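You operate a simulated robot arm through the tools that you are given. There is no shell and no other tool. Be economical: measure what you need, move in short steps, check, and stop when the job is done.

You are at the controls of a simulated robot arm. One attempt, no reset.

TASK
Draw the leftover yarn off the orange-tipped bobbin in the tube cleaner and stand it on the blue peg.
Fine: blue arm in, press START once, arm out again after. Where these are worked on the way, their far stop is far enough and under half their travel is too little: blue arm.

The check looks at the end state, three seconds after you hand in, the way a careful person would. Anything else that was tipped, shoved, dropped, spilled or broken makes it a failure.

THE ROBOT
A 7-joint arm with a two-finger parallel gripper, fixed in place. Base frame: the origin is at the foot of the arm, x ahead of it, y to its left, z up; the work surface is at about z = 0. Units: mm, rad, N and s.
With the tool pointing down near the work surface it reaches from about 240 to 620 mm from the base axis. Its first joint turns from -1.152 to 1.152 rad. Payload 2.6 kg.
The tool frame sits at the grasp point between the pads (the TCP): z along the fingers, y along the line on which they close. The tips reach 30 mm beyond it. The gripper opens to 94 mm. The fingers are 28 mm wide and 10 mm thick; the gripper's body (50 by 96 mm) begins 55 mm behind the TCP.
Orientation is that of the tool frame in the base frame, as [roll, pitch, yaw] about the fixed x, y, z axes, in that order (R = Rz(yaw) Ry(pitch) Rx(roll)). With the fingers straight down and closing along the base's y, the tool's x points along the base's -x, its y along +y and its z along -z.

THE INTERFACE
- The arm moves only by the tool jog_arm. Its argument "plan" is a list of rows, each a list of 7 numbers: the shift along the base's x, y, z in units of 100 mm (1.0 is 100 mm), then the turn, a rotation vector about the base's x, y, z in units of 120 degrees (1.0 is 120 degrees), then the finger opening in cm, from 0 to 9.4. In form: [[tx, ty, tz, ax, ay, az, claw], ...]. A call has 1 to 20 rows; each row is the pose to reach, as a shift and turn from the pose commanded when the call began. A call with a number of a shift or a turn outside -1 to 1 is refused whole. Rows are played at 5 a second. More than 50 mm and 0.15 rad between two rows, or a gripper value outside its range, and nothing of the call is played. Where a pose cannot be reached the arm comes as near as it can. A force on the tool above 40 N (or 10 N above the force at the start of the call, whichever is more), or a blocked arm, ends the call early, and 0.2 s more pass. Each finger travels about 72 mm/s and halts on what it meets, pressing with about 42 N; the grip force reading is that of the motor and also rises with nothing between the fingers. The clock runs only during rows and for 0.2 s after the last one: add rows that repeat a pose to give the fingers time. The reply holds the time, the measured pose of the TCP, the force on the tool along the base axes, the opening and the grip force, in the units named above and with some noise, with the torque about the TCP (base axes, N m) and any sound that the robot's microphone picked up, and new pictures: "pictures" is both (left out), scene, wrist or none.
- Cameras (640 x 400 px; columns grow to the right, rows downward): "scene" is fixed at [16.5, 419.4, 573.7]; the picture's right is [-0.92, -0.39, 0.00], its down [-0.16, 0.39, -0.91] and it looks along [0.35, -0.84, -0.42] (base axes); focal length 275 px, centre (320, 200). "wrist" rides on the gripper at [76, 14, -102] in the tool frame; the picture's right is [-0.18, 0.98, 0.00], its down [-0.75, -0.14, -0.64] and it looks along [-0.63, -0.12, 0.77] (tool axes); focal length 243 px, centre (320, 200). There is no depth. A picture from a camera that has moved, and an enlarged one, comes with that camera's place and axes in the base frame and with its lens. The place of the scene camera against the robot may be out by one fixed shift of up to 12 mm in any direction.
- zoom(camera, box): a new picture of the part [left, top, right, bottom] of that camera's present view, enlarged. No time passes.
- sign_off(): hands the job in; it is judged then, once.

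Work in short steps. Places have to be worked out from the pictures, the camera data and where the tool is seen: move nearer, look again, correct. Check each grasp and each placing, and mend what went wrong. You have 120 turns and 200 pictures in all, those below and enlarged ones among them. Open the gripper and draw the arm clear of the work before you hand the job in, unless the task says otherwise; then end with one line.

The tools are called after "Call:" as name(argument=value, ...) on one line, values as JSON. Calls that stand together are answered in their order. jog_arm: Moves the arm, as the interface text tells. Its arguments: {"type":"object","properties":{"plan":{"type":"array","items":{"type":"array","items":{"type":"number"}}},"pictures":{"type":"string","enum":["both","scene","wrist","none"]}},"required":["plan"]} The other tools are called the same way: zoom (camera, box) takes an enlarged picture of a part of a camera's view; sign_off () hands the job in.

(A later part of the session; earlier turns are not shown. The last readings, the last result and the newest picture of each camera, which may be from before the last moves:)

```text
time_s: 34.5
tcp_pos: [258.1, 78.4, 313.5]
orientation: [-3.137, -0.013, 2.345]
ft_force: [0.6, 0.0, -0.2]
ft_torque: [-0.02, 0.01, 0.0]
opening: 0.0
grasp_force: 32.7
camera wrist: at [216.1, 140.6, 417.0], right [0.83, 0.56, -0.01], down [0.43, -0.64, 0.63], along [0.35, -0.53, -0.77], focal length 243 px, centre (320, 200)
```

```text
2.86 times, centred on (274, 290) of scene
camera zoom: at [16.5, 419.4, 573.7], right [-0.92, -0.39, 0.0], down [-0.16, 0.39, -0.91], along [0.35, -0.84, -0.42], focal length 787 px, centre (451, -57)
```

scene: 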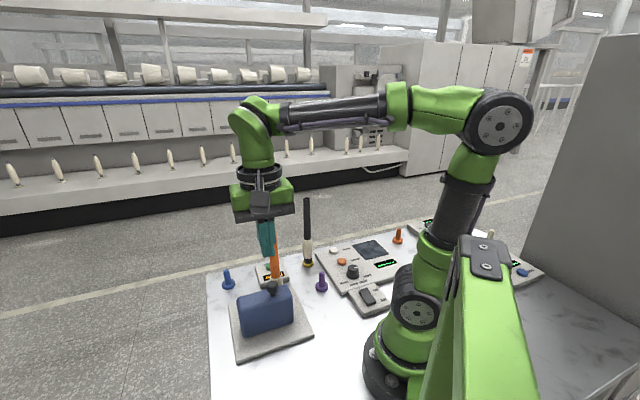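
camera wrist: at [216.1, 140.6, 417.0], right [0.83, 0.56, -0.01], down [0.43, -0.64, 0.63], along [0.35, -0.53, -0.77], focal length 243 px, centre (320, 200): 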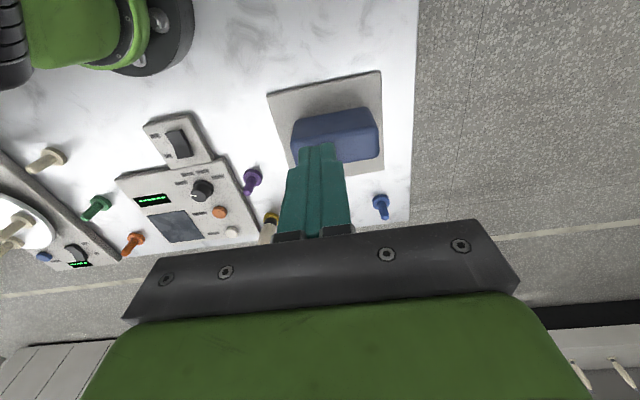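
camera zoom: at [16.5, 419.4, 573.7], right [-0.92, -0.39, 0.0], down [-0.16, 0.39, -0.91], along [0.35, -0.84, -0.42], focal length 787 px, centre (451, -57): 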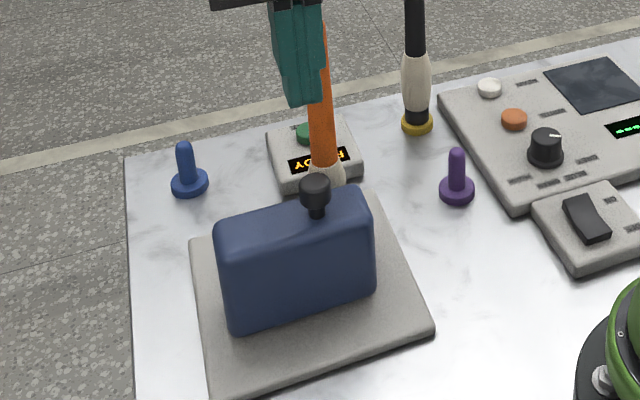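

The arm is squared up against the bobbin and the display reads something like "RDY". Now I'll go high over to the START button at about (422,-164), turning yaw back to π.

Call:
jog_arm(plan=[[0.1, -0.05, 0.3, 0, 0, 0.06, 0], [0.3, -0.3, 0.4, 0, 0, 0.12, 0], [0.5, -0.6, 0.4, 0, 0, 0.18, 0], [0.7, -0.9, 0.4, 0, 0, 0.24, 0], [0.9, -1.0, 0.4, 0, 0, 0.3, 0], [1.0, -1.0, 0.4, 0, 0, 0.36, 0], [1.0, -1.0, 0.4, 0, 0, 0.38, 0], [1.0, -1.0, 0.4, 0, 0, 0.38, 0]], pictures="none")

Call:
jog_arm(plan=[[0.2, -0.4, 0, 0, 0, 0, 0], [0.4, -0.8, 0, 0, 0, 0, 0], [0.5, -1.0, -0.3, 0, 0, 0, 0], [0.5, -1.0, -0.3, 0, 0, 0, 0]], pictures="none")

Call:
jog_arm(plan=[[0.1, -0.4, 0, 0, 0, 0, 0], [0.1, -0.4, -0.4, 0, 0, 0, 0], [0.1, -0.4, -0.8, 0, 0, 0, 0], [0.1, -0.4, -0.8, 0, 0, 0, 0]], pictures="both")

```text
time_s: 36.3
tcp_pos: [358.1, -22.8, 353.3]
orientation: [-3.139, -0.011, 3.141]
ft_force: [-0.1, -0.8, 0.3]
ft_torque: [-0.02, 0.04, 0.0]
opening: 0.3
grasp_force: 33.0
```

```text
time_s: 37.3
tcp_pos: [408.2, -125.0, 321.0]
orientation: [-3.14, -0.012, 3.14]
ft_force: [0.6, -0.5, -0.8]
ft_torque: [-0.02, -0.01, 0.0]
opening: 0.0
grasp_force: 32.2
```

```text
time_s: 38.3
tcp_pos: [419.0, -161.5, 241.8]
orientation: [-3.139, -0.013, 3.141]
ft_force: [0.2, 0.7, 0.8]
ft_torque: [0.03, -0.01, 0.01]
opening: 0.0
grasp_force: 33.4
camera wrist: at [344.2, -147.5, 346.0], right [0.18, 0.98, -0.01], down [0.76, -0.14, 0.63], along [0.62, -0.12, -0.77], focal length 243 px, centre (320, 200)
```

scene: 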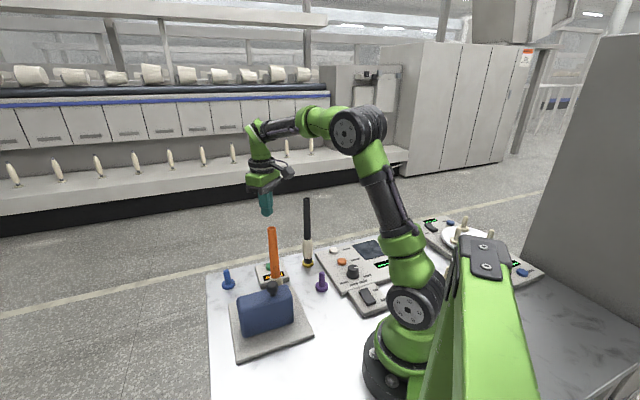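
wrist: 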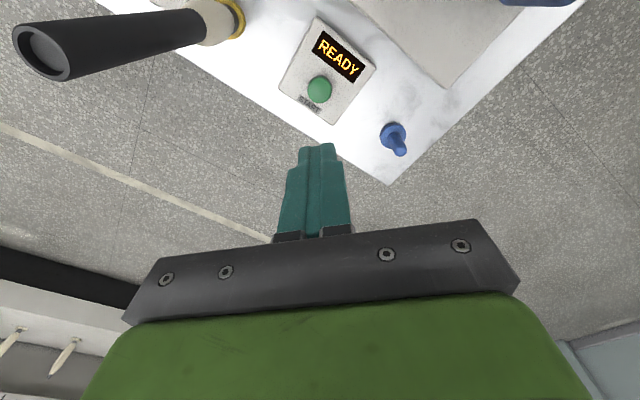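

READY is shown. The button is at about (424,-162). I'll shift +4 mm in x and go down in steps.

Call:
jog_arm(plan=[[0.04, 0, -0.4, 0, 0, 0, 0], [0.04, 0, -0.8, 0, 0, 0, 0], [0.04, 0, -1.0, 0, 0, 0, 0], [0.04, 0, -1.0, 0, 0, 0, 0]], pictures="none")

Call:
jog_arm(plan=[[0, 0, -0.3, 0, 0, 0, 0], [0, 0, -0.55, 0, 0, 0, 0], [0, 0, -0.55, 0, 0, 0, 0]], pictures="both")

Call:
zoom(camera="scene", box=[222, 235, 318, 295])

```text
time_s: 39.3
tcp_pos: [422.8, -161.4, 141.9]
orientation: [-3.139, -0.014, 3.14]
ft_force: [-0.5, -0.1, -0.6]
ft_torque: [-0.01, 0.01, -0.02]
opening: 0.0
grasp_force: 32.7
```

```text
time_s: 40.1
tcp_pos: [421.8, -161.7, 87.4]
orientation: [-3.138, -0.013, 3.139]
ft_force: [-0.6, -0.3, -0.2]
ft_torque: [0.02, 0.03, 0.0]
opening: 0.1
grasp_force: 33.1
camera wrist: at [348.5, -147.8, 191.2], right [0.18, 0.98, -0.01], down [0.76, -0.14, 0.63], along [0.62, -0.12, -0.77], focal length 243 px, centre (320, 200)
```

scene: 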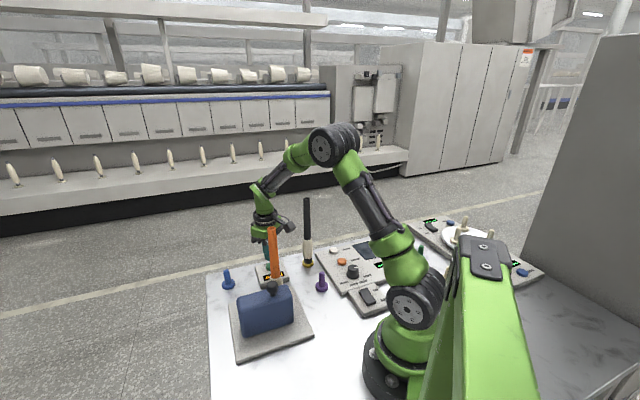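
wrist: 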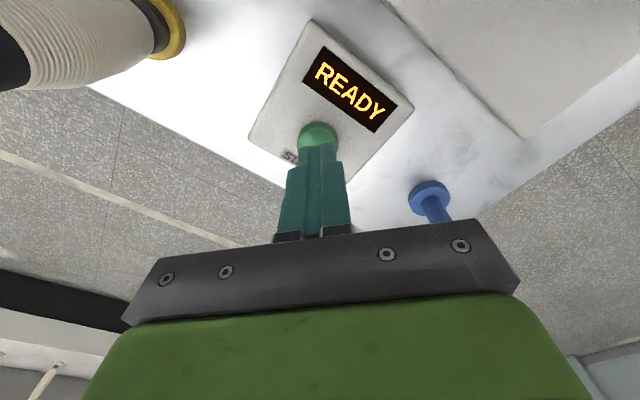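

```text
6.67 times, centred on (270, 265) of scene
camera zoom: at [16.5, 419.4, 573.7], right [-0.92, -0.39, 0.0], down [-0.16, 0.39, -0.91], along [0.35, -0.84, -0.42], focal length 1836 px, centre (653, -233)
```

zoom: 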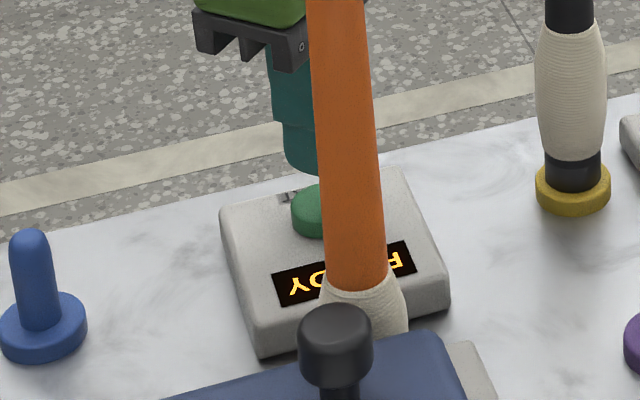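

The tip is over the button. I'll press down in small steps.

Call:
jog_arm(plan=[[0, 0, -0.1, 0, 0, 0, 0], [0, 0, -0.15, 0, 0, 0, 0], [0, 0, -0.18, 0, 0, 0, 0], [0, 0, -0.21, 0, 0, 0, 0], [0, 0, -0.24, 0, 0, 0, 0]], pictures="wrist")

```text
time_s: 41.3
tcp_pos: [421.6, -163.5, 65.2]
orientation: [-3.136, -0.012, 3.14]
ft_force: [-0.4, 0.3, 0.5]
ft_torque: [-0.03, -0.02, 0.0]
opening: 0.0
grasp_force: 33.0
camera wrist: at [348.4, -149.0, 167.6], right [0.18, 0.98, -0.01], down [0.76, -0.14, 0.63], along [0.62, -0.12, -0.77], focal length 243 px, centre (320, 200)
```

wrist: 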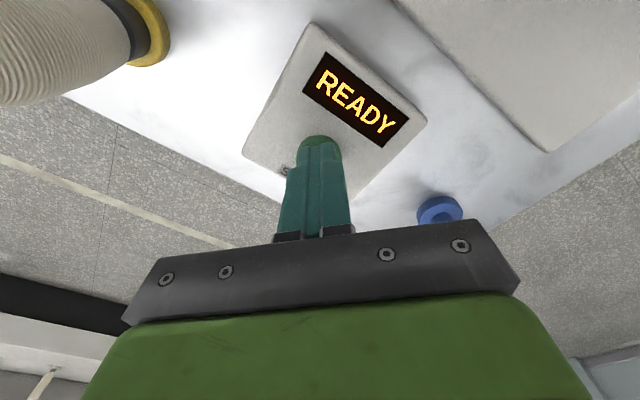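

Still no contact with the tip at z about 35. I'll continue in 2 mm steps.

Call:
jog_arm(plan=[[0, 0.01, -0.02, 0, 0, 0, 0], [0, 0.01, -0.04, 0, 0, 0, 0], [0, 0.01, -0.06, 0, 0, 0, 0], [0, 0.01, -0.08, 0, 0, 0, 0]], pictures="wrist")

```text
time_s: 42.3
tcp_pos: [424.6, -162.2, 58.3]
orientation: [-3.139, -0.008, 3.14]
ft_force: [-11.9, 3.9, 29.4]
ft_torque: [0.11, 0.2, -0.02]
opening: 0.0
grasp_force: 33.0
heard: click
camera wrist: at [349.1, -148.8, 160.7], right [0.19, 0.98, -0.01], down [0.76, -0.14, 0.63], along [0.62, -0.12, -0.77], focal length 243 px, centre (320, 200)
```

wrist: 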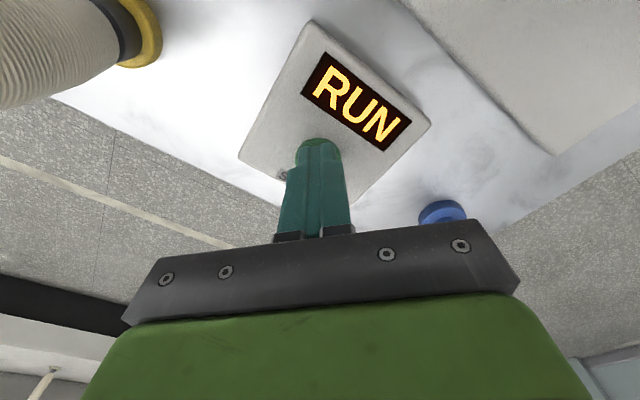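

Click heard and the display shows RUN. I'll lift off straight up and wait.

Call:
jog_arm(plan=[[-0.02, 0, 0.08, 0, 0, 0, 0], [-0.02, 0, 0.4, 0, 0, 0, 0], [-0.02, 0, 0.8, 0, 0, 0, 0], [-0.02, 0, 1.0, 0, 0, 0, 0], [-0.02, 0, 1.0, 0, 0, 0, 0], [-0.02, 0, 1.0, 0, 0, 0, 0], [-0.02, 0, 1.0, 0, 0, 0, 0], [-0.02, 0, 1.0, 0, 0, 0, 0]], pictures="both")

```text
time_s: 44.1
tcp_pos: [420.5, -162.7, 156.5]
orientation: [-3.138, -0.012, 3.141]
ft_force: [0.7, 0.1, -0.1]
ft_torque: [-0.04, -0.01, 0.04]
opening: 0.1
grasp_force: 33.3
camera wrist: at [346.2, -149.4, 260.3], right [0.18, 0.98, -0.01], down [0.76, -0.14, 0.63], along [0.62, -0.12, -0.77], focal length 243 px, centre (320, 200)
```

scene: 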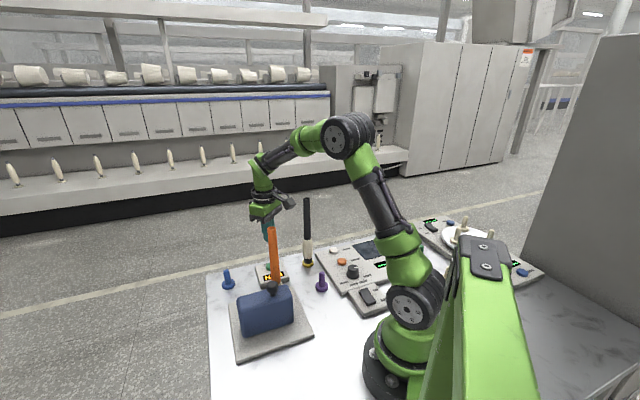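
wrist: 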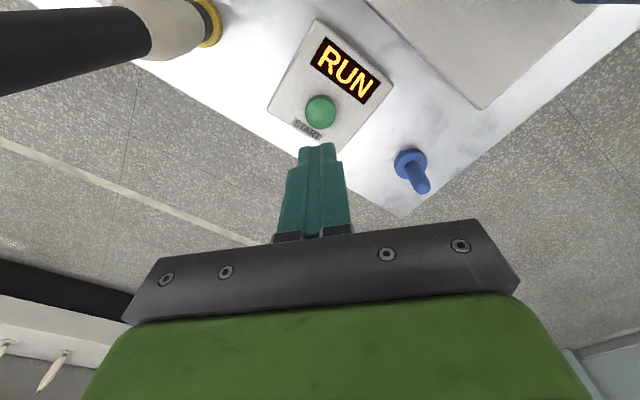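

Still RUN. I'll wait a few seconds more.

Call:
jog_arm(plan=[[0, 0, 0.2, 0, 0, 0, 0], [0, 0, 0.4, 0, 0, 0, 0], [0, 0, 0.4, 0, 0, 0, 0], [0, 0, 0.4, 0, 0, 0, 0], [0, 0, 0.4, 0, 0, 0, 0], [0, 0, 0.4, 0, 0, 0, 0], [0, 0, 0.4, 0, 0, 0, 0], [0, 0, 0.4, 0, 0, 0, 0], [0, 0, 0.4, 0, 0, 0, 0], [0, 0, 0.4, 0, 0, 0, 0], [0, 0, 0.4, 0, 0, 0, 0], [0, 0, 0.4, 0, 0, 0, 0]], pictures="wrist")

Call:
zoom(camera="scene", box=[210, 220, 338, 360])

```text
time_s: 46.7
tcp_pos: [421.5, -161.6, 195.8]
orientation: [-3.137, -0.012, -3.141]
ft_force: [-0.5, -0.1, -0.1]
ft_torque: [0.01, 0.01, 0.0]
opening: 0.0
grasp_force: 32.8
camera wrist: at [346.5, -148.0, 299.7], right [0.18, 0.98, -0.01], down [0.76, -0.14, 0.63], along [0.62, -0.12, -0.77], focal length 243 px, centre (320, 200)
```

wrist: 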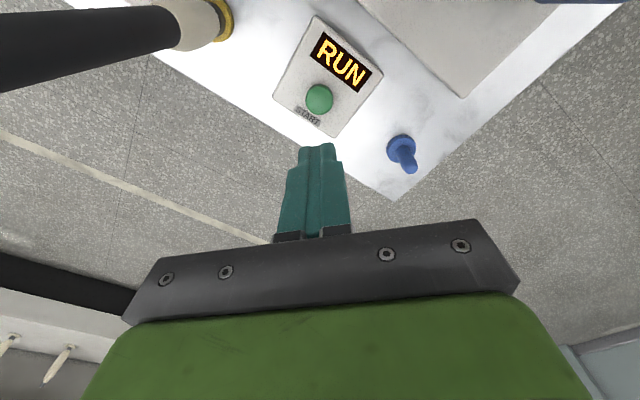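

```text
2.86 times, centred on (274, 290) of scene
camera zoom: at [16.5, 419.4, 573.7], right [-0.92, -0.39, 0.0], down [-0.16, 0.39, -0.91], along [0.35, -0.84, -0.42], focal length 787 px, centre (451, -57)
```

zoom: 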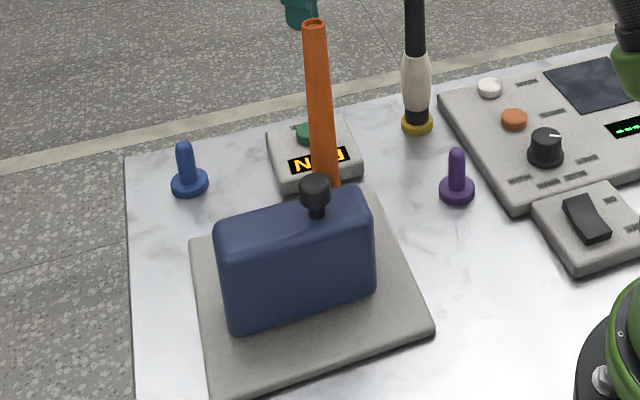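

The yarn already looks gone, but it still shows RUN. I'll use the wait to rise and travel over toward the knob.

Call:
jog_arm(plan=[[0, 0, 0.4, 0, 0, 0, 0], [0, 0, 0.8, 0, 0, 0, 0], [0, 0, 1.0, 0, 0, 0, 0], [-0.2, 0.2, 1.0, 0, 0, -0.06, 0], [-0.4, 0.4, 1.0, 0, 0, -0.12, 0]], pictures="none")

Call:
jog_arm(plan=[[0, 0, 0.4, 0, 0, 0, 0], [-0.1, 0.3, 0.6, 0, 0, -0.05, 0], [-0.3, 0.6, 0.6, 0, 0, -0.1, 0], [-0.5, 0.8, 0.6, 0, 0, -0.15, 0], [-0.7, 1.0, 0.6, 0, 0, -0.2, 0], [-1.0, 1.0, 0.6, 0, 0, -0.248, 0], [-1.0, 1.0, 0.6, 0, 0, -0.248, 0]], pictures="none")

Call:
jog_arm(plan=[[0, 0.4, 0, 0, 0, 0, 4], [0, 0.48, -0.2, 0, 0, 0, 4], [0, 0.48, -0.4, 0, 0, 0, 4], [0, 0.48, -0.4, 0, 0, 0, 4]], pictures="both")

Call:
zoom(camera="scene", box=[210, 220, 338, 360])

```text
time_s: 47.9
tcp_pos: [380.9, -120.8, 295.7]
orientation: [-3.136, -0.012, 2.889]
ft_force: [0.1, 0.1, 0.3]
ft_torque: [0.0, 0.03, 0.03]
opening: 0.1
grasp_force: 33.0
```

```text
time_s: 49.5
tcp_pos: [281.8, -23.0, 356.0]
orientation: [-3.139, -0.012, 2.369]
ft_force: [-0.1, -0.3, -0.1]
ft_torque: [0.01, 0.01, 0.02]
opening: 0.2
grasp_force: 32.5
```

```text
time_s: 50.5
tcp_pos: [280.4, 24.7, 314.4]
orientation: [-3.138, -0.014, 2.371]
ft_force: [0.8, -0.8, 0.4]
ft_torque: [-0.01, -0.01, 0.02]
opening: 40.2
grasp_force: 0.0
camera wrist: at [237.2, 86.4, 417.9], right [0.82, 0.58, -0.01], down [0.45, -0.63, 0.63], along [0.36, -0.52, -0.77], focal length 243 px, centre (320, 200)
```

scene: 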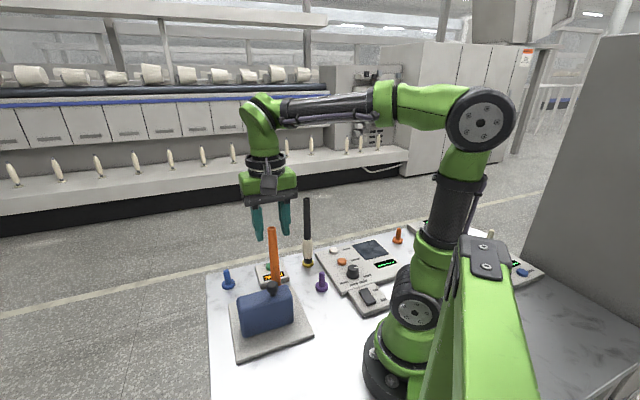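
wrist: 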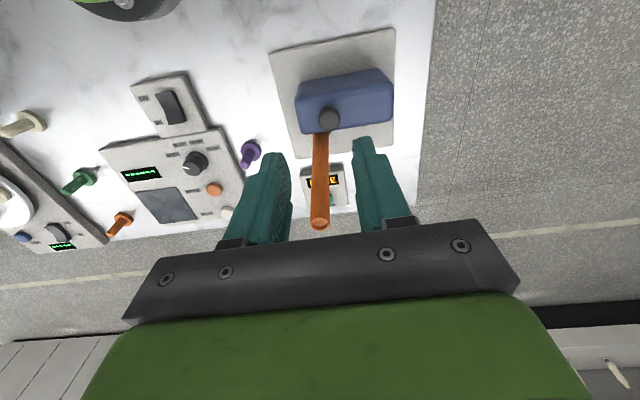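

```text
2.86 times, centred on (274, 290) of scene
camera zoom: at [16.5, 419.4, 573.7], right [-0.92, -0.39, 0.0], down [-0.16, 0.39, -0.91], along [0.35, -0.84, -0.42], focal length 787 px, centre (451, -57)
```

zoom: 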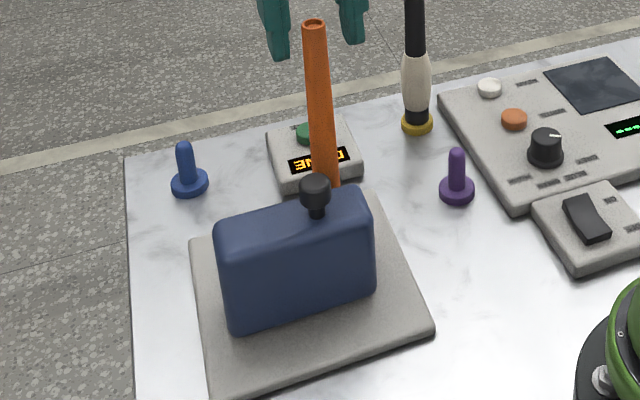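

The display shows DONE and the yarn is gone. The knob is at about (303,5), top z about 140. I'll position above it, slightly outboard to keep clear of the bobbin, with fingers straddling along the arm, and look again.

Call:
jog_arm(plan=[[0.1, -0.08, -0.2, 0, 0, 0, 5], [0.19, -0.16, -0.4, 0, 0, 0, 5], [0.19, -0.16, -0.8, 0, 0, 0, 5], [0.19, -0.16, -1.0, 0, 0, 0, 5], [0.19, -0.16, -1.0, 0, 0, 0, 5]], pictures="both")

Call:
zoom(camera="scene", box=[222, 240, 318, 330])

```text
time_s: 51.7
tcp_pos: [298.0, 8.9, 214.1]
orientation: [-3.137, -0.011, 2.37]
ft_force: [0.5, -0.1, -0.8]
ft_torque: [-0.01, 0.02, 0.0]
opening: 50.0
grasp_force: 0.0
camera wrist: at [256.0, 71.3, 318.3], right [0.82, 0.58, -0.01], down [0.45, -0.63, 0.63], along [0.36, -0.52, -0.77], focal length 243 px, centre (320, 200)
```

scene: 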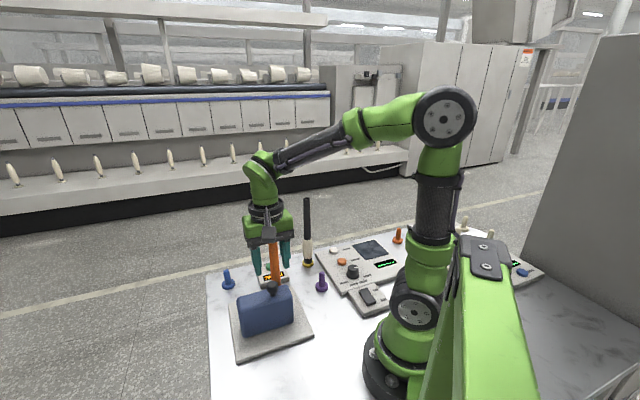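
wrist: 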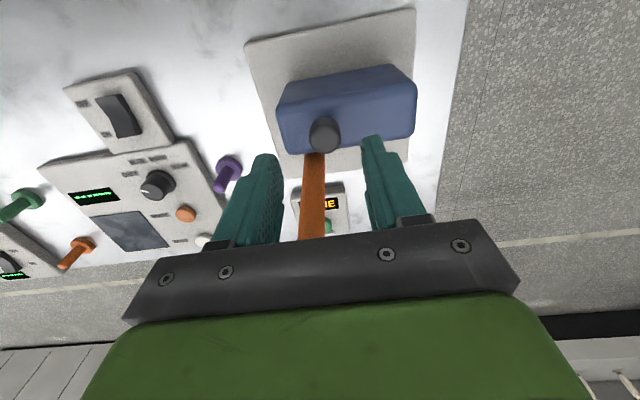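

```text
4.44 times, centred on (270, 285) of scene
camera zoom: at [16.5, 419.4, 573.7], right [-0.92, -0.39, 0.0], down [-0.16, 0.39, -0.91], along [0.35, -0.84, -0.42], focal length 1224 px, centre (542, -178)
```

zoom: 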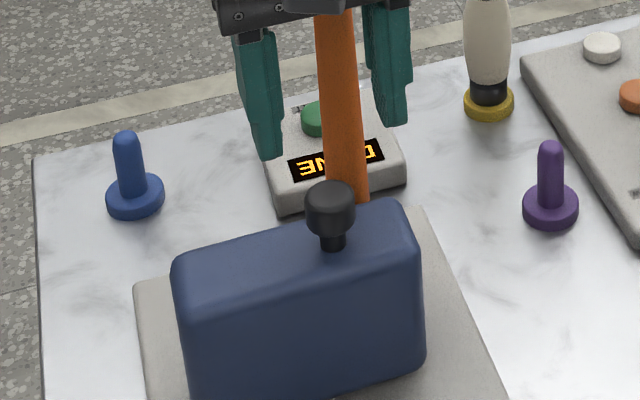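

The knob is about 3 mm along +tool-y from centre and 6 mm inboard, which is good. I'll correct, descend so the tips straddle it, and close.

Call:
jog_arm(plan=[[0.022, 0.023, -0.2, 0, 0, 0, 5], [0.022, 0.023, -0.4, 0, 0, 0, 5], [0.022, 0.023, -0.59, 0, 0, 0, 5], [0.022, 0.023, -0.59, 0, 0, 0, 5]], pictures="wrist")

Call:
zoom(camera="scene", box=[222, 240, 318, 330])

```text
time_s: 52.7
tcp_pos: [301.0, 11.9, 156.6]
orientation: [-3.139, -0.012, 2.37]
ft_force: [-0.6, 0.1, 0.0]
ft_torque: [0.0, -0.02, 0.01]
opening: 50.2
grasp_force: 0.1
camera wrist: at [258.8, 73.4, 260.3], right [0.82, 0.58, -0.01], down [0.45, -0.63, 0.63], along [0.36, -0.52, -0.77], focal length 243 px, centre (320, 200)
```

wrist: 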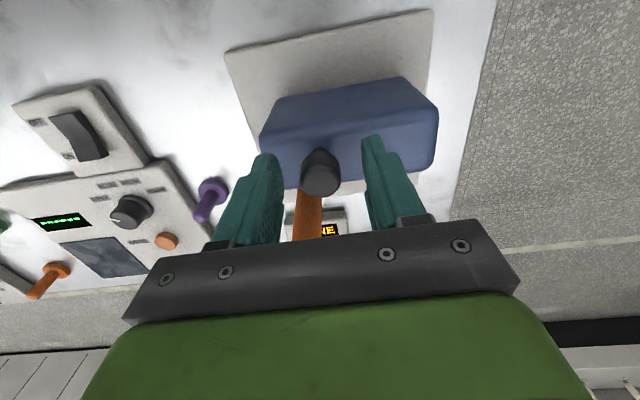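

```text
4.44 times, centred on (270, 285) of scene
camera zoom: at [16.5, 419.4, 573.7], right [-0.92, -0.39, 0.0], down [-0.16, 0.39, -0.91], along [0.35, -0.84, -0.42], focal length 1224 px, centre (542, -178)
```

zoom: 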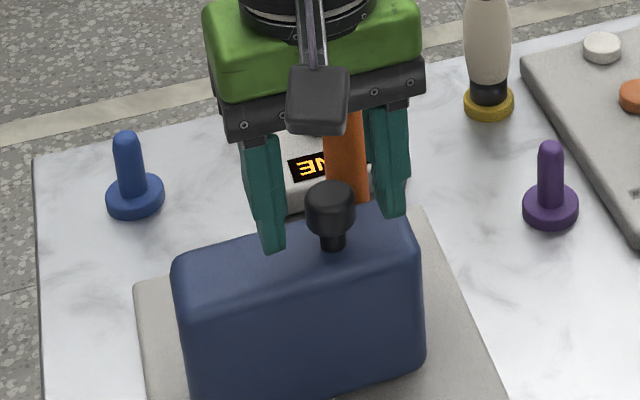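

It is centred between the fingers. I'll close on the knob.

Call:
jog_arm(plan=[[0, 0, 0, 0, 0, 0, 3.2], [0, 0, 0, 0, 0, 0, 2.6], [0, 0, 0, 0, 0, 0, 2.2], [0, 0, 0, 0, 0, 0, 1.8], [0, 0, 0, 0, 0, 0, 1.5]], pictures="wrist")

```text
time_s: 53.9
tcp_pos: [301.0, 10.4, 156.3]
orientation: [-3.134, -0.016, 2.369]
ft_force: [-16.2, -15.7, 5.5]
ft_torque: [-0.14, 0.15, -0.15]
opening: 25.5
grasp_force: 44.6
camera wrist: at [258.4, 72.6, 260.3], right [0.82, 0.57, -0.01], down [0.45, -0.63, 0.63], along [0.36, -0.52, -0.77], focal length 243 px, centre (320, 200)
```

wrist: 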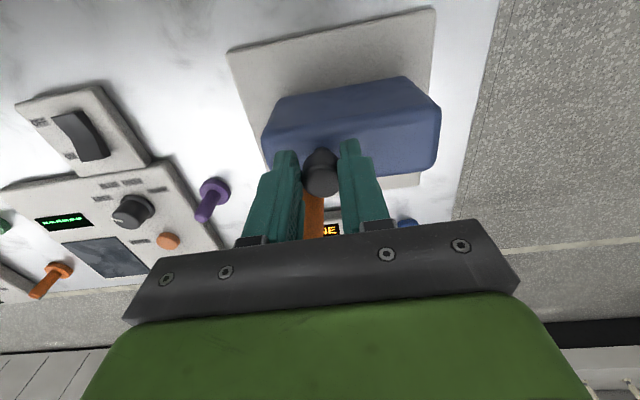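

The knob (25 mm) is gripped. I'll draw the arm outward along its arc by about 21°, turning with it.

Call:
jog_arm(plan=[[-0.036, 0.017, 0, 0, 0, -0.029, 1.5], [-0.059, 0.048, 0, 0, 0, -0.058, 1.5], [-0.078, 0.081, 0, 0, 0, -0.087, 1.5], [-0.095, 0.114, 0, 0, 0, -0.117, 1.5], [-0.112, 0.149, 0, 0, 0, -0.146, 1.5], [-0.125, 0.184, 0, 0, 0, -0.175, 1.5]], pictures="both")

```text
time_s: 55.3
tcp_pos: [289.4, 30.4, 156.8]
orientation: [-3.135, -0.013, 2.004]
ft_force: [-23.6, -12.5, 9.0]
ft_torque: [-1.07, -0.08, -0.18]
opening: 25.4
grasp_force: 45.2
camera wrist: at [271.9, 103.9, 260.2], right [0.97, 0.24, -0.01], down [0.19, -0.75, 0.63], along [0.15, -0.61, -0.77], focal length 243 px, centre (320, 200)
```

scene: 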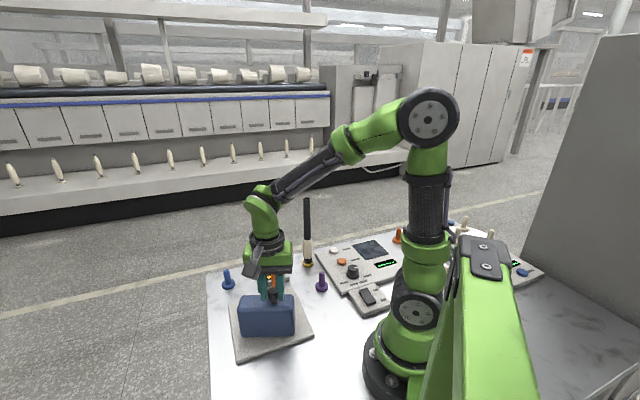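
wrist: 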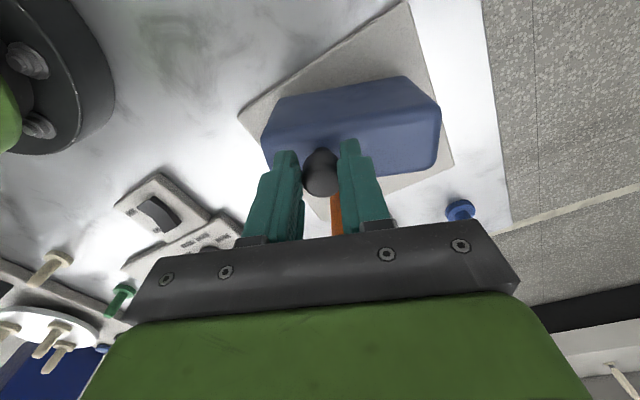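

The arm is following. The force points away from the pivot, so my radius is about 2.5 mm short. I'll correct that and continue the arc.

Call:
jog_arm(plan=[[-0.025, -0.004, 0, 0, 0, 0, 1.5], [-0.037, 0.035, 0, 0, 0, -0.029, 1.5], [-0.048, 0.073, 0, 0, 0, -0.058, 1.5], [-0.056, 0.112, 0, 0, 0, -0.087, 1.5], [-0.061, 0.152, 0, 0, 0, -0.117, 1.5], [-0.064, 0.193, 0, 0, 0, -0.146, 1.5], [-0.064, 0.234, 0, 0, 0, -0.175, 1.5]], pictures="wrist")

```text
time_s: 56.7
tcp_pos: [285.5, 50.4, 157.9]
orientation: [3.139, -0.012, 1.7]
ft_force: [1.4, -0.6, -1.6]
ft_torque: [-0.07, 0.3, -0.07]
opening: 25.5
grasp_force: 44.8
stopped in row 7: the force on the tool passed its limit at 40 N (the readings are from after the stop); the commanded pose is now the measured one
camera wrist: at [289.8, 124.7, 260.7], right [1.0, -0.06, 0.0], down [-0.04, -0.77, 0.63], along [-0.04, -0.63, -0.77], focal length 243 px, centre (320, 200)
```

wrist: 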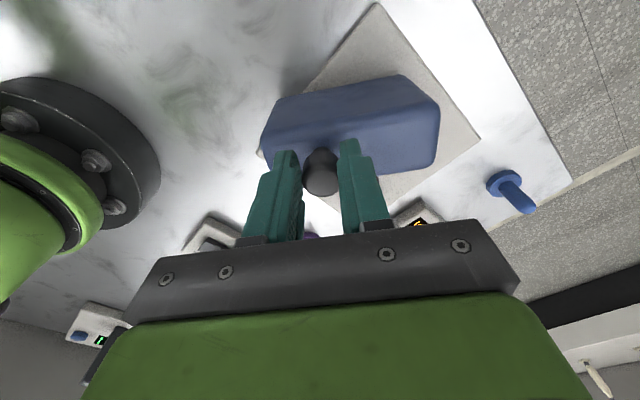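

Refitting from the relaxed points puts the pivot at (352,50) with TCP radius 66.6. I'll continue the last 17° or so out to the open stop.

Call:
jog_arm(plan=[[0.001, 0.029, 0, 0, 0, -0.021, 1.5], [0.003, 0.058, 0, 0, 0, -0.042, 1.5], [0.007, 0.087, 0, 0, 0, -0.063, 1.5], [0.011, 0.115, 0, 0, 0, -0.083, 1.5], [0.018, 0.144, 0, 0, 0, -0.104, 1.5], [0.024, 0.172, 0, 0, 0, -0.125, 1.5], [0.034, 0.205, 0, 0, 0, -0.15, 1.5]], pictures="both")

Call:
zoom(camera="scene", box=[210, 220, 338, 360])

```text
time_s: 58.3
tcp_pos: [287.0, 67.8, 157.5]
orientation: [3.139, -0.011, 1.383]
ft_force: [-0.8, -8.1, -2.8]
ft_torque: [0.52, 0.16, 0.24]
opening: 25.4
grasp_force: 44.9
camera wrist: at [315.4, 139.7, 260.5], right [0.93, -0.36, 0.0], down [-0.28, -0.72, 0.64], along [-0.23, -0.59, -0.77], focal length 243 px, centre (320, 200)
```

scene: 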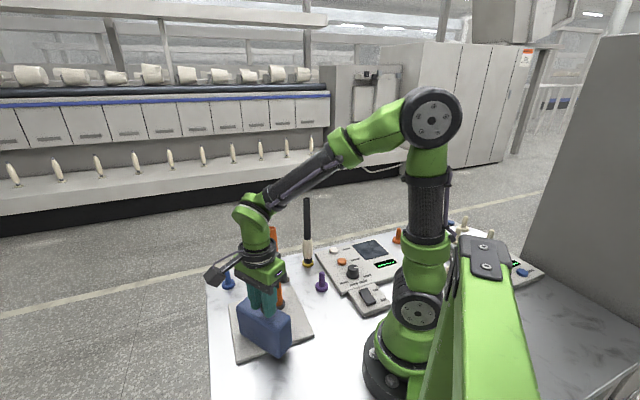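
wrist: 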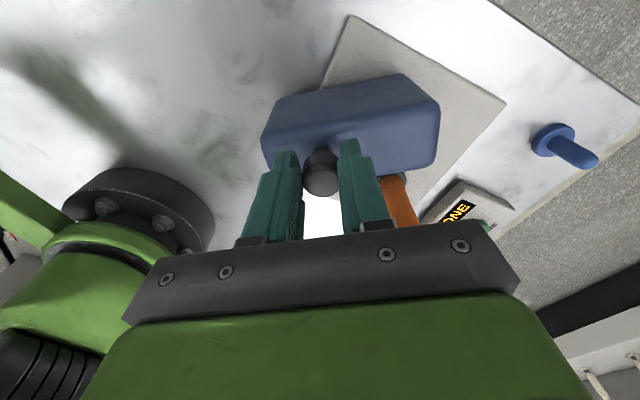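

```text
2.86 times, centred on (274, 290) of scene
camera zoom: at [16.5, 419.4, 573.7], right [-0.92, -0.39, 0.0], down [-0.16, 0.39, -0.91], along [0.35, -0.84, -0.42], focal length 787 px, centre (451, -57)
```

zoom: 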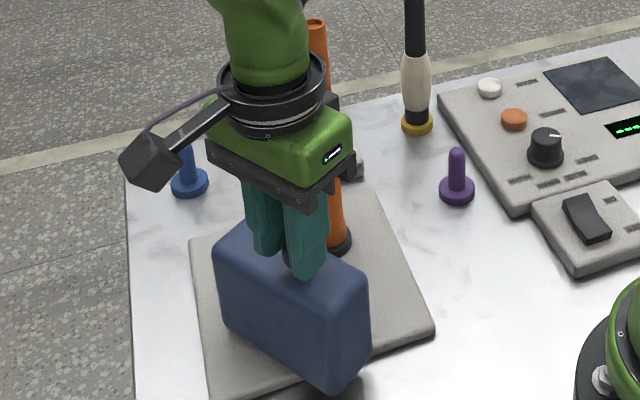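

It looks back at its original open position, with the stop starting to resist. I'll nudge a touch more, then release and rise.

Call:
jog_arm(plan=[[0.008, 0.02, 0, 0, 0, -0.01, 1.5], [0.012, 0.035, 0, 0, 0, -0.02, 1.5]], pictures="none")

Call:
jog_arm(plan=[[0, 0, 0, 0, 0, 0, 3], [0, 0, 0, 0, 0, 0, 5], [0, 0, 0, 0, 0, 0, 5], [0, 0, 0.3, 0, 0, 0, 5], [0, 0, 0.7, 0, 0, 0, 5], [0, 0, 1.0, 0, 0, 0, 5], [0, 0, 1.0, 0, 0, 0, 5]], pictures="none")

Call:
jog_arm(plan=[[0, 0, 0.4, 0, 0, 0, 5], [0, 0, 0.8, 0, 0, 0, 5], [0, 0, 0.9, 0, 0, 0.07, 5], [0, 0, 0.9, 0, 0, 0.14, 5], [0, 0, 0.9, 0, 0, 0.21, 5]], pictures="both")

Call:
zoom(camera="scene", box=[210, 220, 338, 360])

```text
time_s: 58.9
tcp_pos: [289.3, 75.8, 156.9]
orientation: [3.141, -0.015, 1.346]
ft_force: [-5.4, 0.6, -3.3]
ft_torque: [0.34, 0.09, -0.06]
opening: 24.7
grasp_force: 19.4
```

```text
time_s: 60.5
tcp_pos: [290.3, 74.5, 258.0]
orientation: [3.139, -0.012, 1.346]
ft_force: [0.4, 0.6, -0.5]
ft_torque: [0.01, -0.02, 0.01]
opening: 50.0
grasp_force: 0.0
```

```text
time_s: 61.7
tcp_pos: [289.5, 72.0, 347.0]
orientation: [3.139, -0.01, 1.786]
ft_force: [-0.6, 0.1, 0.3]
ft_torque: [0.03, 0.01, -0.03]
opening: 50.0
grasp_force: 0.1
camera wrist: at [288.0, 148.8, 450.5], right [1.0, 0.03, 0.0], down [0.02, -0.77, 0.63], along [0.02, -0.63, -0.77], focal length 243 px, centre (320, 200)
```

scene: 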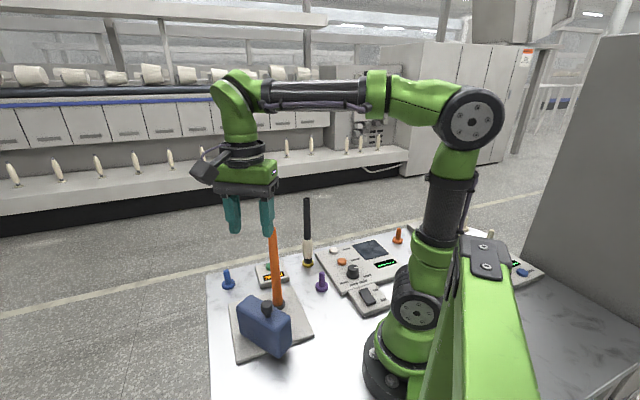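
wrist: 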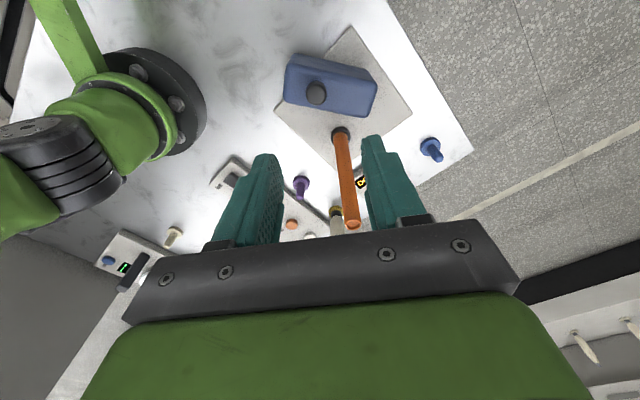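

```text
2.86 times, centred on (274, 290) of scene
camera zoom: at [16.5, 419.4, 573.7], right [-0.92, -0.39, 0.0], down [-0.16, 0.39, -0.91], along [0.35, -0.84, -0.42], focal length 787 px, centre (451, -57)
```

zoom: 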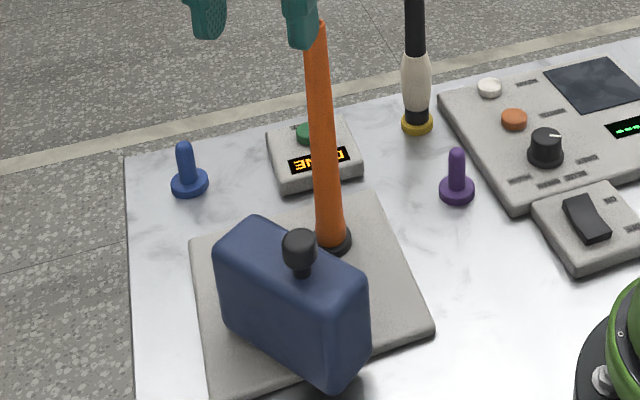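

The arm is back at its original open pixel position and the bobbin is bare and upright. Now I'll go over the bobbin with yaw π.

Call:
jog_arm(plan=[[0.05, -0.1, 0, 0, 0, 0.07, 6], [0.1, -0.2, 0, 0, 0, 0.14, 6], [0.15, -0.3, 0, 0, 0, 0.21, 6], [0.2, -0.4, 0, 0, 0, 0.28, 6], [0.25, -0.5, 0, 0, 0, 0.35, 6], [0.3, -0.6, 0, 0, 0, 0.42, 6], [0.35, -0.7, 0, 0, 0, 0.49, 6], [0.37, -0.8, 0, 0, 0, 0.56, 6], [0.37, -0.95, 0, 0, 0, 0.62, 6], [0.37, -1.0, 0, 0, 0, 0.647, 6], [0.37, -1.0, 0, 0, 0, 0.647, 6]], pictures="none")

Call:
jog_arm(plan=[[0, -0.21, 0, 0, 0, 0, 6], [0, -0.21, -0.3, 0, 0, 0, 6], [0, -0.21, -0.3, 0, 0, 0, 6]], pictures="wrist")

```text
time_s: 64.1
tcp_pos: [325.7, -27.9, 346.9]
orientation: [3.14, -0.011, 3.138]
ft_force: [0.1, -0.1, 0.4]
ft_torque: [0.02, -0.02, 0.02]
opening: 60.2
grasp_force: 0.2
```

```text
time_s: 64.9
tcp_pos: [326.4, -47.8, 313.8]
orientation: [3.141, -0.01, 3.139]
ft_force: [0.3, 0.0, 1.2]
ft_torque: [0.01, 0.01, 0.03]
opening: 59.8
grasp_force: 0.0
camera wrist: at [251.5, -34.1, 417.9], right [0.19, 0.98, 0.0], down [0.76, -0.15, 0.63], along [0.62, -0.12, -0.77], focal length 243 px, centre (320, 200)
```

wrist: 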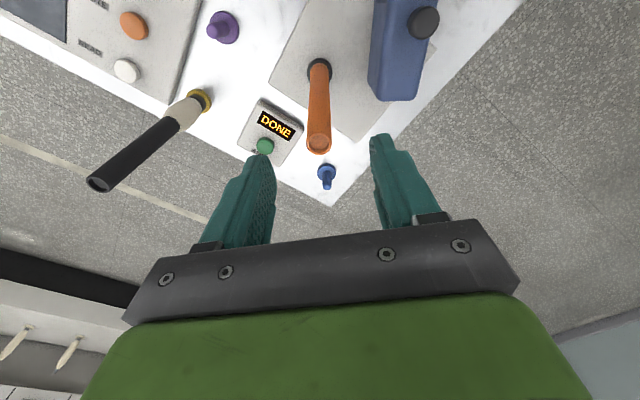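

It is aligned. I'll remove the small residual pitch, descend and grip.

Call:
jog_arm(plan=[[0, -0.016, -0.2, 0, -0.005, 0, 6], [0, -0.016, -0.5, 0, -0.005, 0, 6], [0, -0.016, -0.86, 0, -0.005, 0, 6], [0, -0.016, -0.86, 0, -0.005, 0, 6], [0, -0.016, -0.86, 0, -0.005, 0, 3], [0, -0.016, -0.86, 0, -0.005, 0, 1.5], [0, -0.016, -0.86, 0, -0.005, 0, 0], [0, -0.016, -0.86, 0, -0.005, 0, 0]], pictures="none")

```text
time_s: 66.7
tcp_pos: [327.9, -48.9, 229.9]
orientation: [3.141, 0.001, 3.137]
ft_force: [0.7, -1.1, -0.5]
ft_torque: [-0.17, -0.03, 0.02]
opening: 19.4
grasp_force: 42.2
```

Gripped. I'll lift straight up.

Call:
jog_arm(plan=[[-0.005, 0, 0.15, 0, 0, 0, 0], [-0.01, 0, 0.4, 0, 0, 0, 0], [-0.01, 0, 0.7, 0, 0, 0, 0], [-0.01, 0, 0.95, 0, 0, 0, 0], [-0.01, 0, 0.95, 0, 0, 0, 0]], pictures="both")

Call:
zoom(camera="scene", box=[210, 210, 338, 300])

Call:
zoom(camera="wrist", box=[256, 40, 384, 120])

```text
time_s: 67.9
tcp_pos: [325.1, -49.4, 326.9]
orientation: [3.14, -0.001, 3.136]
ft_force: [0.2, -0.6, -0.5]
ft_torque: [0.0, -0.03, 0.0]
opening: 19.4
grasp_force: 42.1
camera wrist: at [249.3, -36.2, 428.5], right [0.19, 0.98, 0.0], down [0.75, -0.14, 0.64], along [0.63, -0.12, -0.77], focal length 243 px, centre (320, 200)
```

scene: 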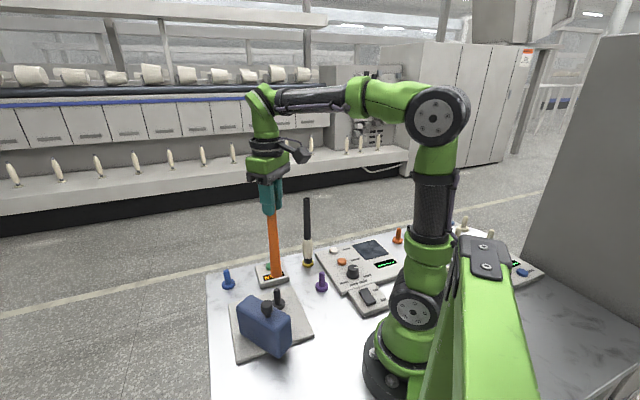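
wrist: 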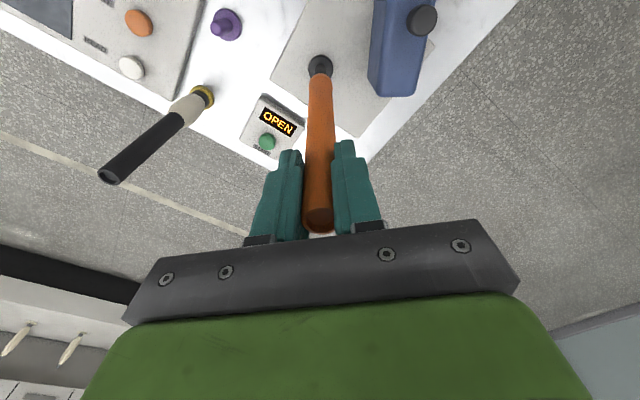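

```text
4.44 times, centred on (274, 255) of scene
camera zoom: at [16.5, 419.4, 573.7], right [-0.92, -0.39, 0.0], down [-0.16, 0.39, -0.91], along [0.35, -0.84, -0.42], focal length 1224 px, centre (524, -44)
```

zoom: 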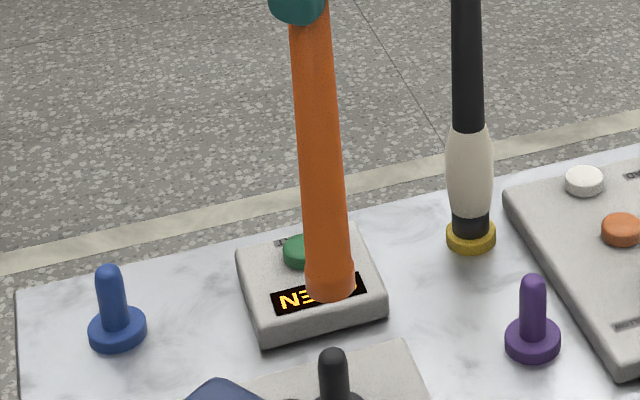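

```text
5.00 times, centred on (320, 80) of wrist
camera zoom: at [249.3, -36.2, 428.5], right [0.19, 0.98, 0.0], down [0.75, -0.14, 0.64], along [0.63, -0.12, -0.77], focal length 1213 px, centre (320, 800)
```

zoom: 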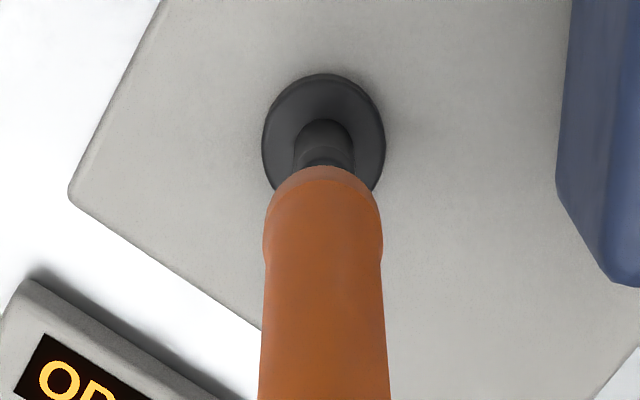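

The display is back to OPEN and the bobbin is clean. I'll carry it over to the blue peg at about (506,-70).

Call:
jog_arm(plan=[[0.3, -0.03, 0, 0, 0, 0, 0], [0.6, -0.07, 0, 0, 0, 0, 0], [0.9, -0.1, 0, 0, 0, 0, 0], [1.0, -0.12, 0, 0, 0, 0, 0], [1.0, -0.12, 0, 0, 0, 0, 0]], pictures="none")

Call:
jog_arm(plan=[[0.3, -0.04, 0, 0, 0, 0, 0], [0.6, -0.08, 0, 0, 0, 0, 0], [0.78, -0.08, 0, 0, 0, 0, 0], [0.78, -0.08, 0, 0, 0, 0, 0]], pictures="none")

Call:
zoom(camera="wrist", box=[256, 40, 384, 120])

Call:
zoom(camera="scene", box=[180, 210, 308, 300])

```text
time_s: 69.1
tcp_pos: [424.7, -62.3, 327.8]
orientation: [3.14, -0.002, 3.139]
ft_force: [0.2, 0.6, -0.4]
ft_torque: [0.0, 0.02, -0.01]
opening: 19.4
grasp_force: 42.5
```

```text
time_s: 70.1
tcp_pos: [503.8, -68.6, 328.2]
orientation: [3.139, 0.0, 3.137]
ft_force: [0.5, -0.6, -1.1]
ft_torque: [-0.01, -0.02, -0.02]
opening: 19.7
grasp_force: 41.7
```

```text
5.00 times, centred on (320, 80) of wrist
camera zoom: at [428.5, -56.2, 430.9], right [0.19, 0.98, 0.0], down [0.75, -0.15, 0.64], along [0.63, -0.12, -0.77], focal length 1213 px, centre (320, 800)
```

zoom: 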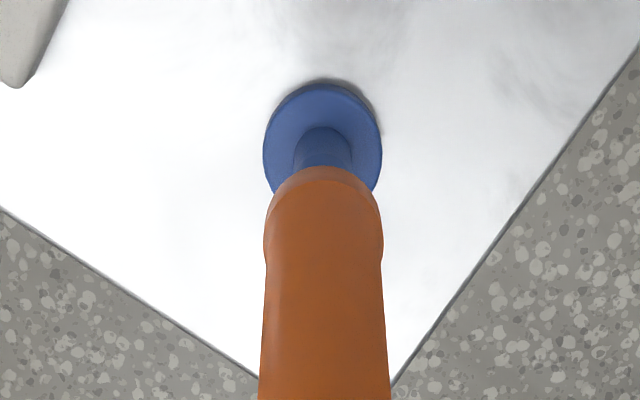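

```text
4.44 times, centred on (244, 255) of scene
camera zoom: at [16.5, 419.4, 573.7], right [-0.92, -0.39, 0.0], down [-0.16, 0.39, -0.91], along [0.35, -0.84, -0.42], focal length 1224 px, centre (658, -44)
```

zoom: 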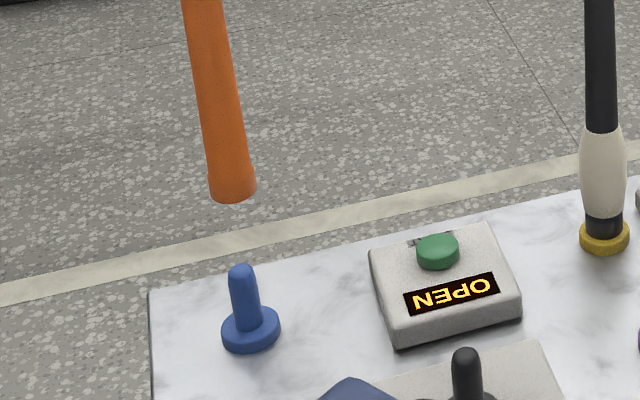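

The wrist and scene views both show the bobbin about 4 mm short in x. I'll correct that and lower part-way to check.

Call:
jog_arm(plan=[[0.04, 0.003, -0.15, 0, 0, 0, 0], [0.04, 0.003, -0.35, 0, 0, 0, 0], [0.04, 0.003, -0.5, 0, 0, 0, 0], [0.04, 0.003, -0.5, 0, 0, 0, 0]], pictures="none")

Call:
zoom(camera="wrist", box=[256, 40, 384, 120])

Call:
zoom(camera="scene", box=[190, 230, 270, 295])

```text
time_s: 71.1
tcp_pos: [507.0, -69.2, 277.0]
orientation: [3.138, 0.001, 3.139]
ft_force: [0.5, -0.3, -1.2]
ft_torque: [0.02, -0.01, -0.01]
opening: 19.4
grasp_force: 42.1
```

```text
5.00 times, centred on (320, 80) of wrist
camera zoom: at [430.9, -56.1, 379.9], right [0.19, 0.98, 0.0], down [0.75, -0.15, 0.64], along [0.63, -0.12, -0.77], focal length 1213 px, centre (320, 800)
```

zoom: 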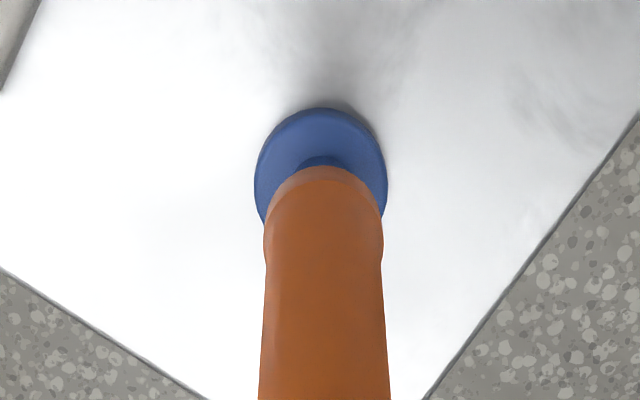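

```text
6.15 times, centred on (230, 262) of scene
camera zoom: at [16.5, 419.4, 573.7], right [-0.92, -0.39, 0.0], down [-0.16, 0.39, -0.91], along [0.35, -0.84, -0.42], focal length 1695 px, centre (874, -185)
```

zoom: 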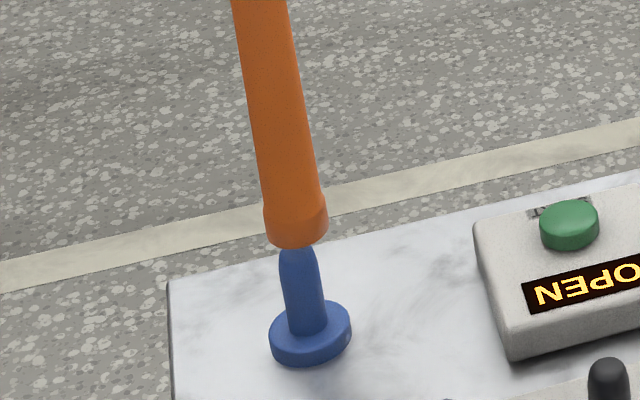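

It is off by about 1 mm. I'll make a final nudge (+1.3,-0.7) and lower over the tip.

Call:
jog_arm(plan=[[0.013, -0.007, 0, 0, 0, 0, 0], [0.013, -0.007, -0.1, 0, 0, 0, 0], [0.013, -0.007, -0.2, 0, 0, 0, 0], [0.013, -0.007, -0.3, 0, 0, 0, 0], [0.013, -0.007, -0.3, 0, 0, 0, 0]], pictures="none")

Call:
zoom(camera="scene", box=[190, 230, 270, 295])

```text
time_s: 72.3
tcp_pos: [508.0, -69.4, 247.3]
orientation: [3.139, 0.002, 3.139]
ft_force: [6.1, 0.5, 2.3]
ft_torque: [-0.07, -1.39, -0.03]
opening: 19.4
grasp_force: 41.3
```

```text
6.15 times, centred on (230, 262) of scene
camera zoom: at [16.5, 419.4, 573.7], right [-0.92, -0.39, 0.0], down [-0.16, 0.39, -0.91], along [0.35, -0.84, -0.42], focal length 1695 px, centre (874, -185)
```

zoom: 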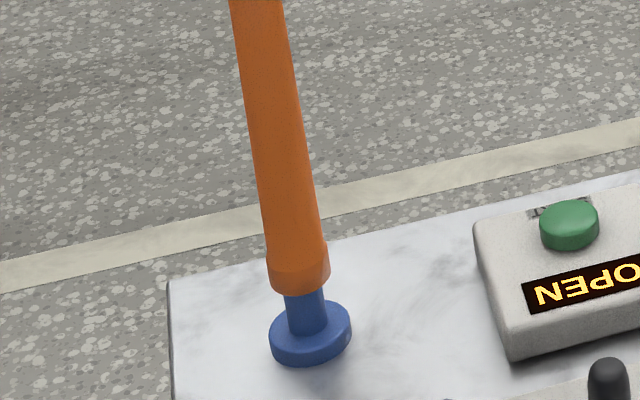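

It is over the peg. The slight +x side force says I should ease about 1 mm in +x. I'll lower to seat.

Call:
jog_arm(plan=[[0.012, 0, 0, 0, 0, 0, 0], [0.014, 0, -0.08, 0, 0, 0, 0], [0.014, 0, -0.16, 0, 0, 0, 0], [0.014, 0, -0.2, 0, 0, 0, 0], [0.014, 0, -0.24, 0, 0, 0, 0], [0.014, 0, -0.27, 0, 0, 0, 0], [0.014, 0, -0.3, 0, 0, 0, 0], [0.014, 0, -0.33, 0, 0, 0, 0]], pictures="none")

Call:
zoom(camera="scene", box=[190, 230, 270, 295])

```text
time_s: 74.1
tcp_pos: [512.5, -69.6, 217.4]
orientation: [3.139, 0.01, 3.139]
ft_force: [-1.4, 0.2, 29.4]
ft_torque: [-0.08, 0.42, -0.05]
opening: 19.5
grasp_force: 41.6
```

```text
6.15 times, centred on (230, 262) of scene
camera zoom: at [16.3, 419.4, 573.7], right [-0.92, -0.39, 0.0], down [-0.16, 0.39, -0.91], along [0.35, -0.84, -0.42], focal length 1695 px, centre (874, -185)
```

zoom: 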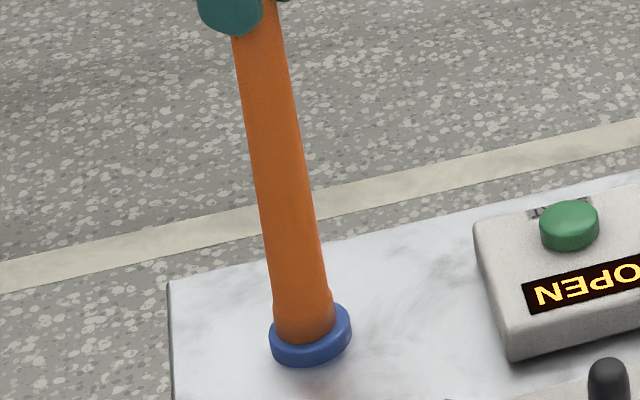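

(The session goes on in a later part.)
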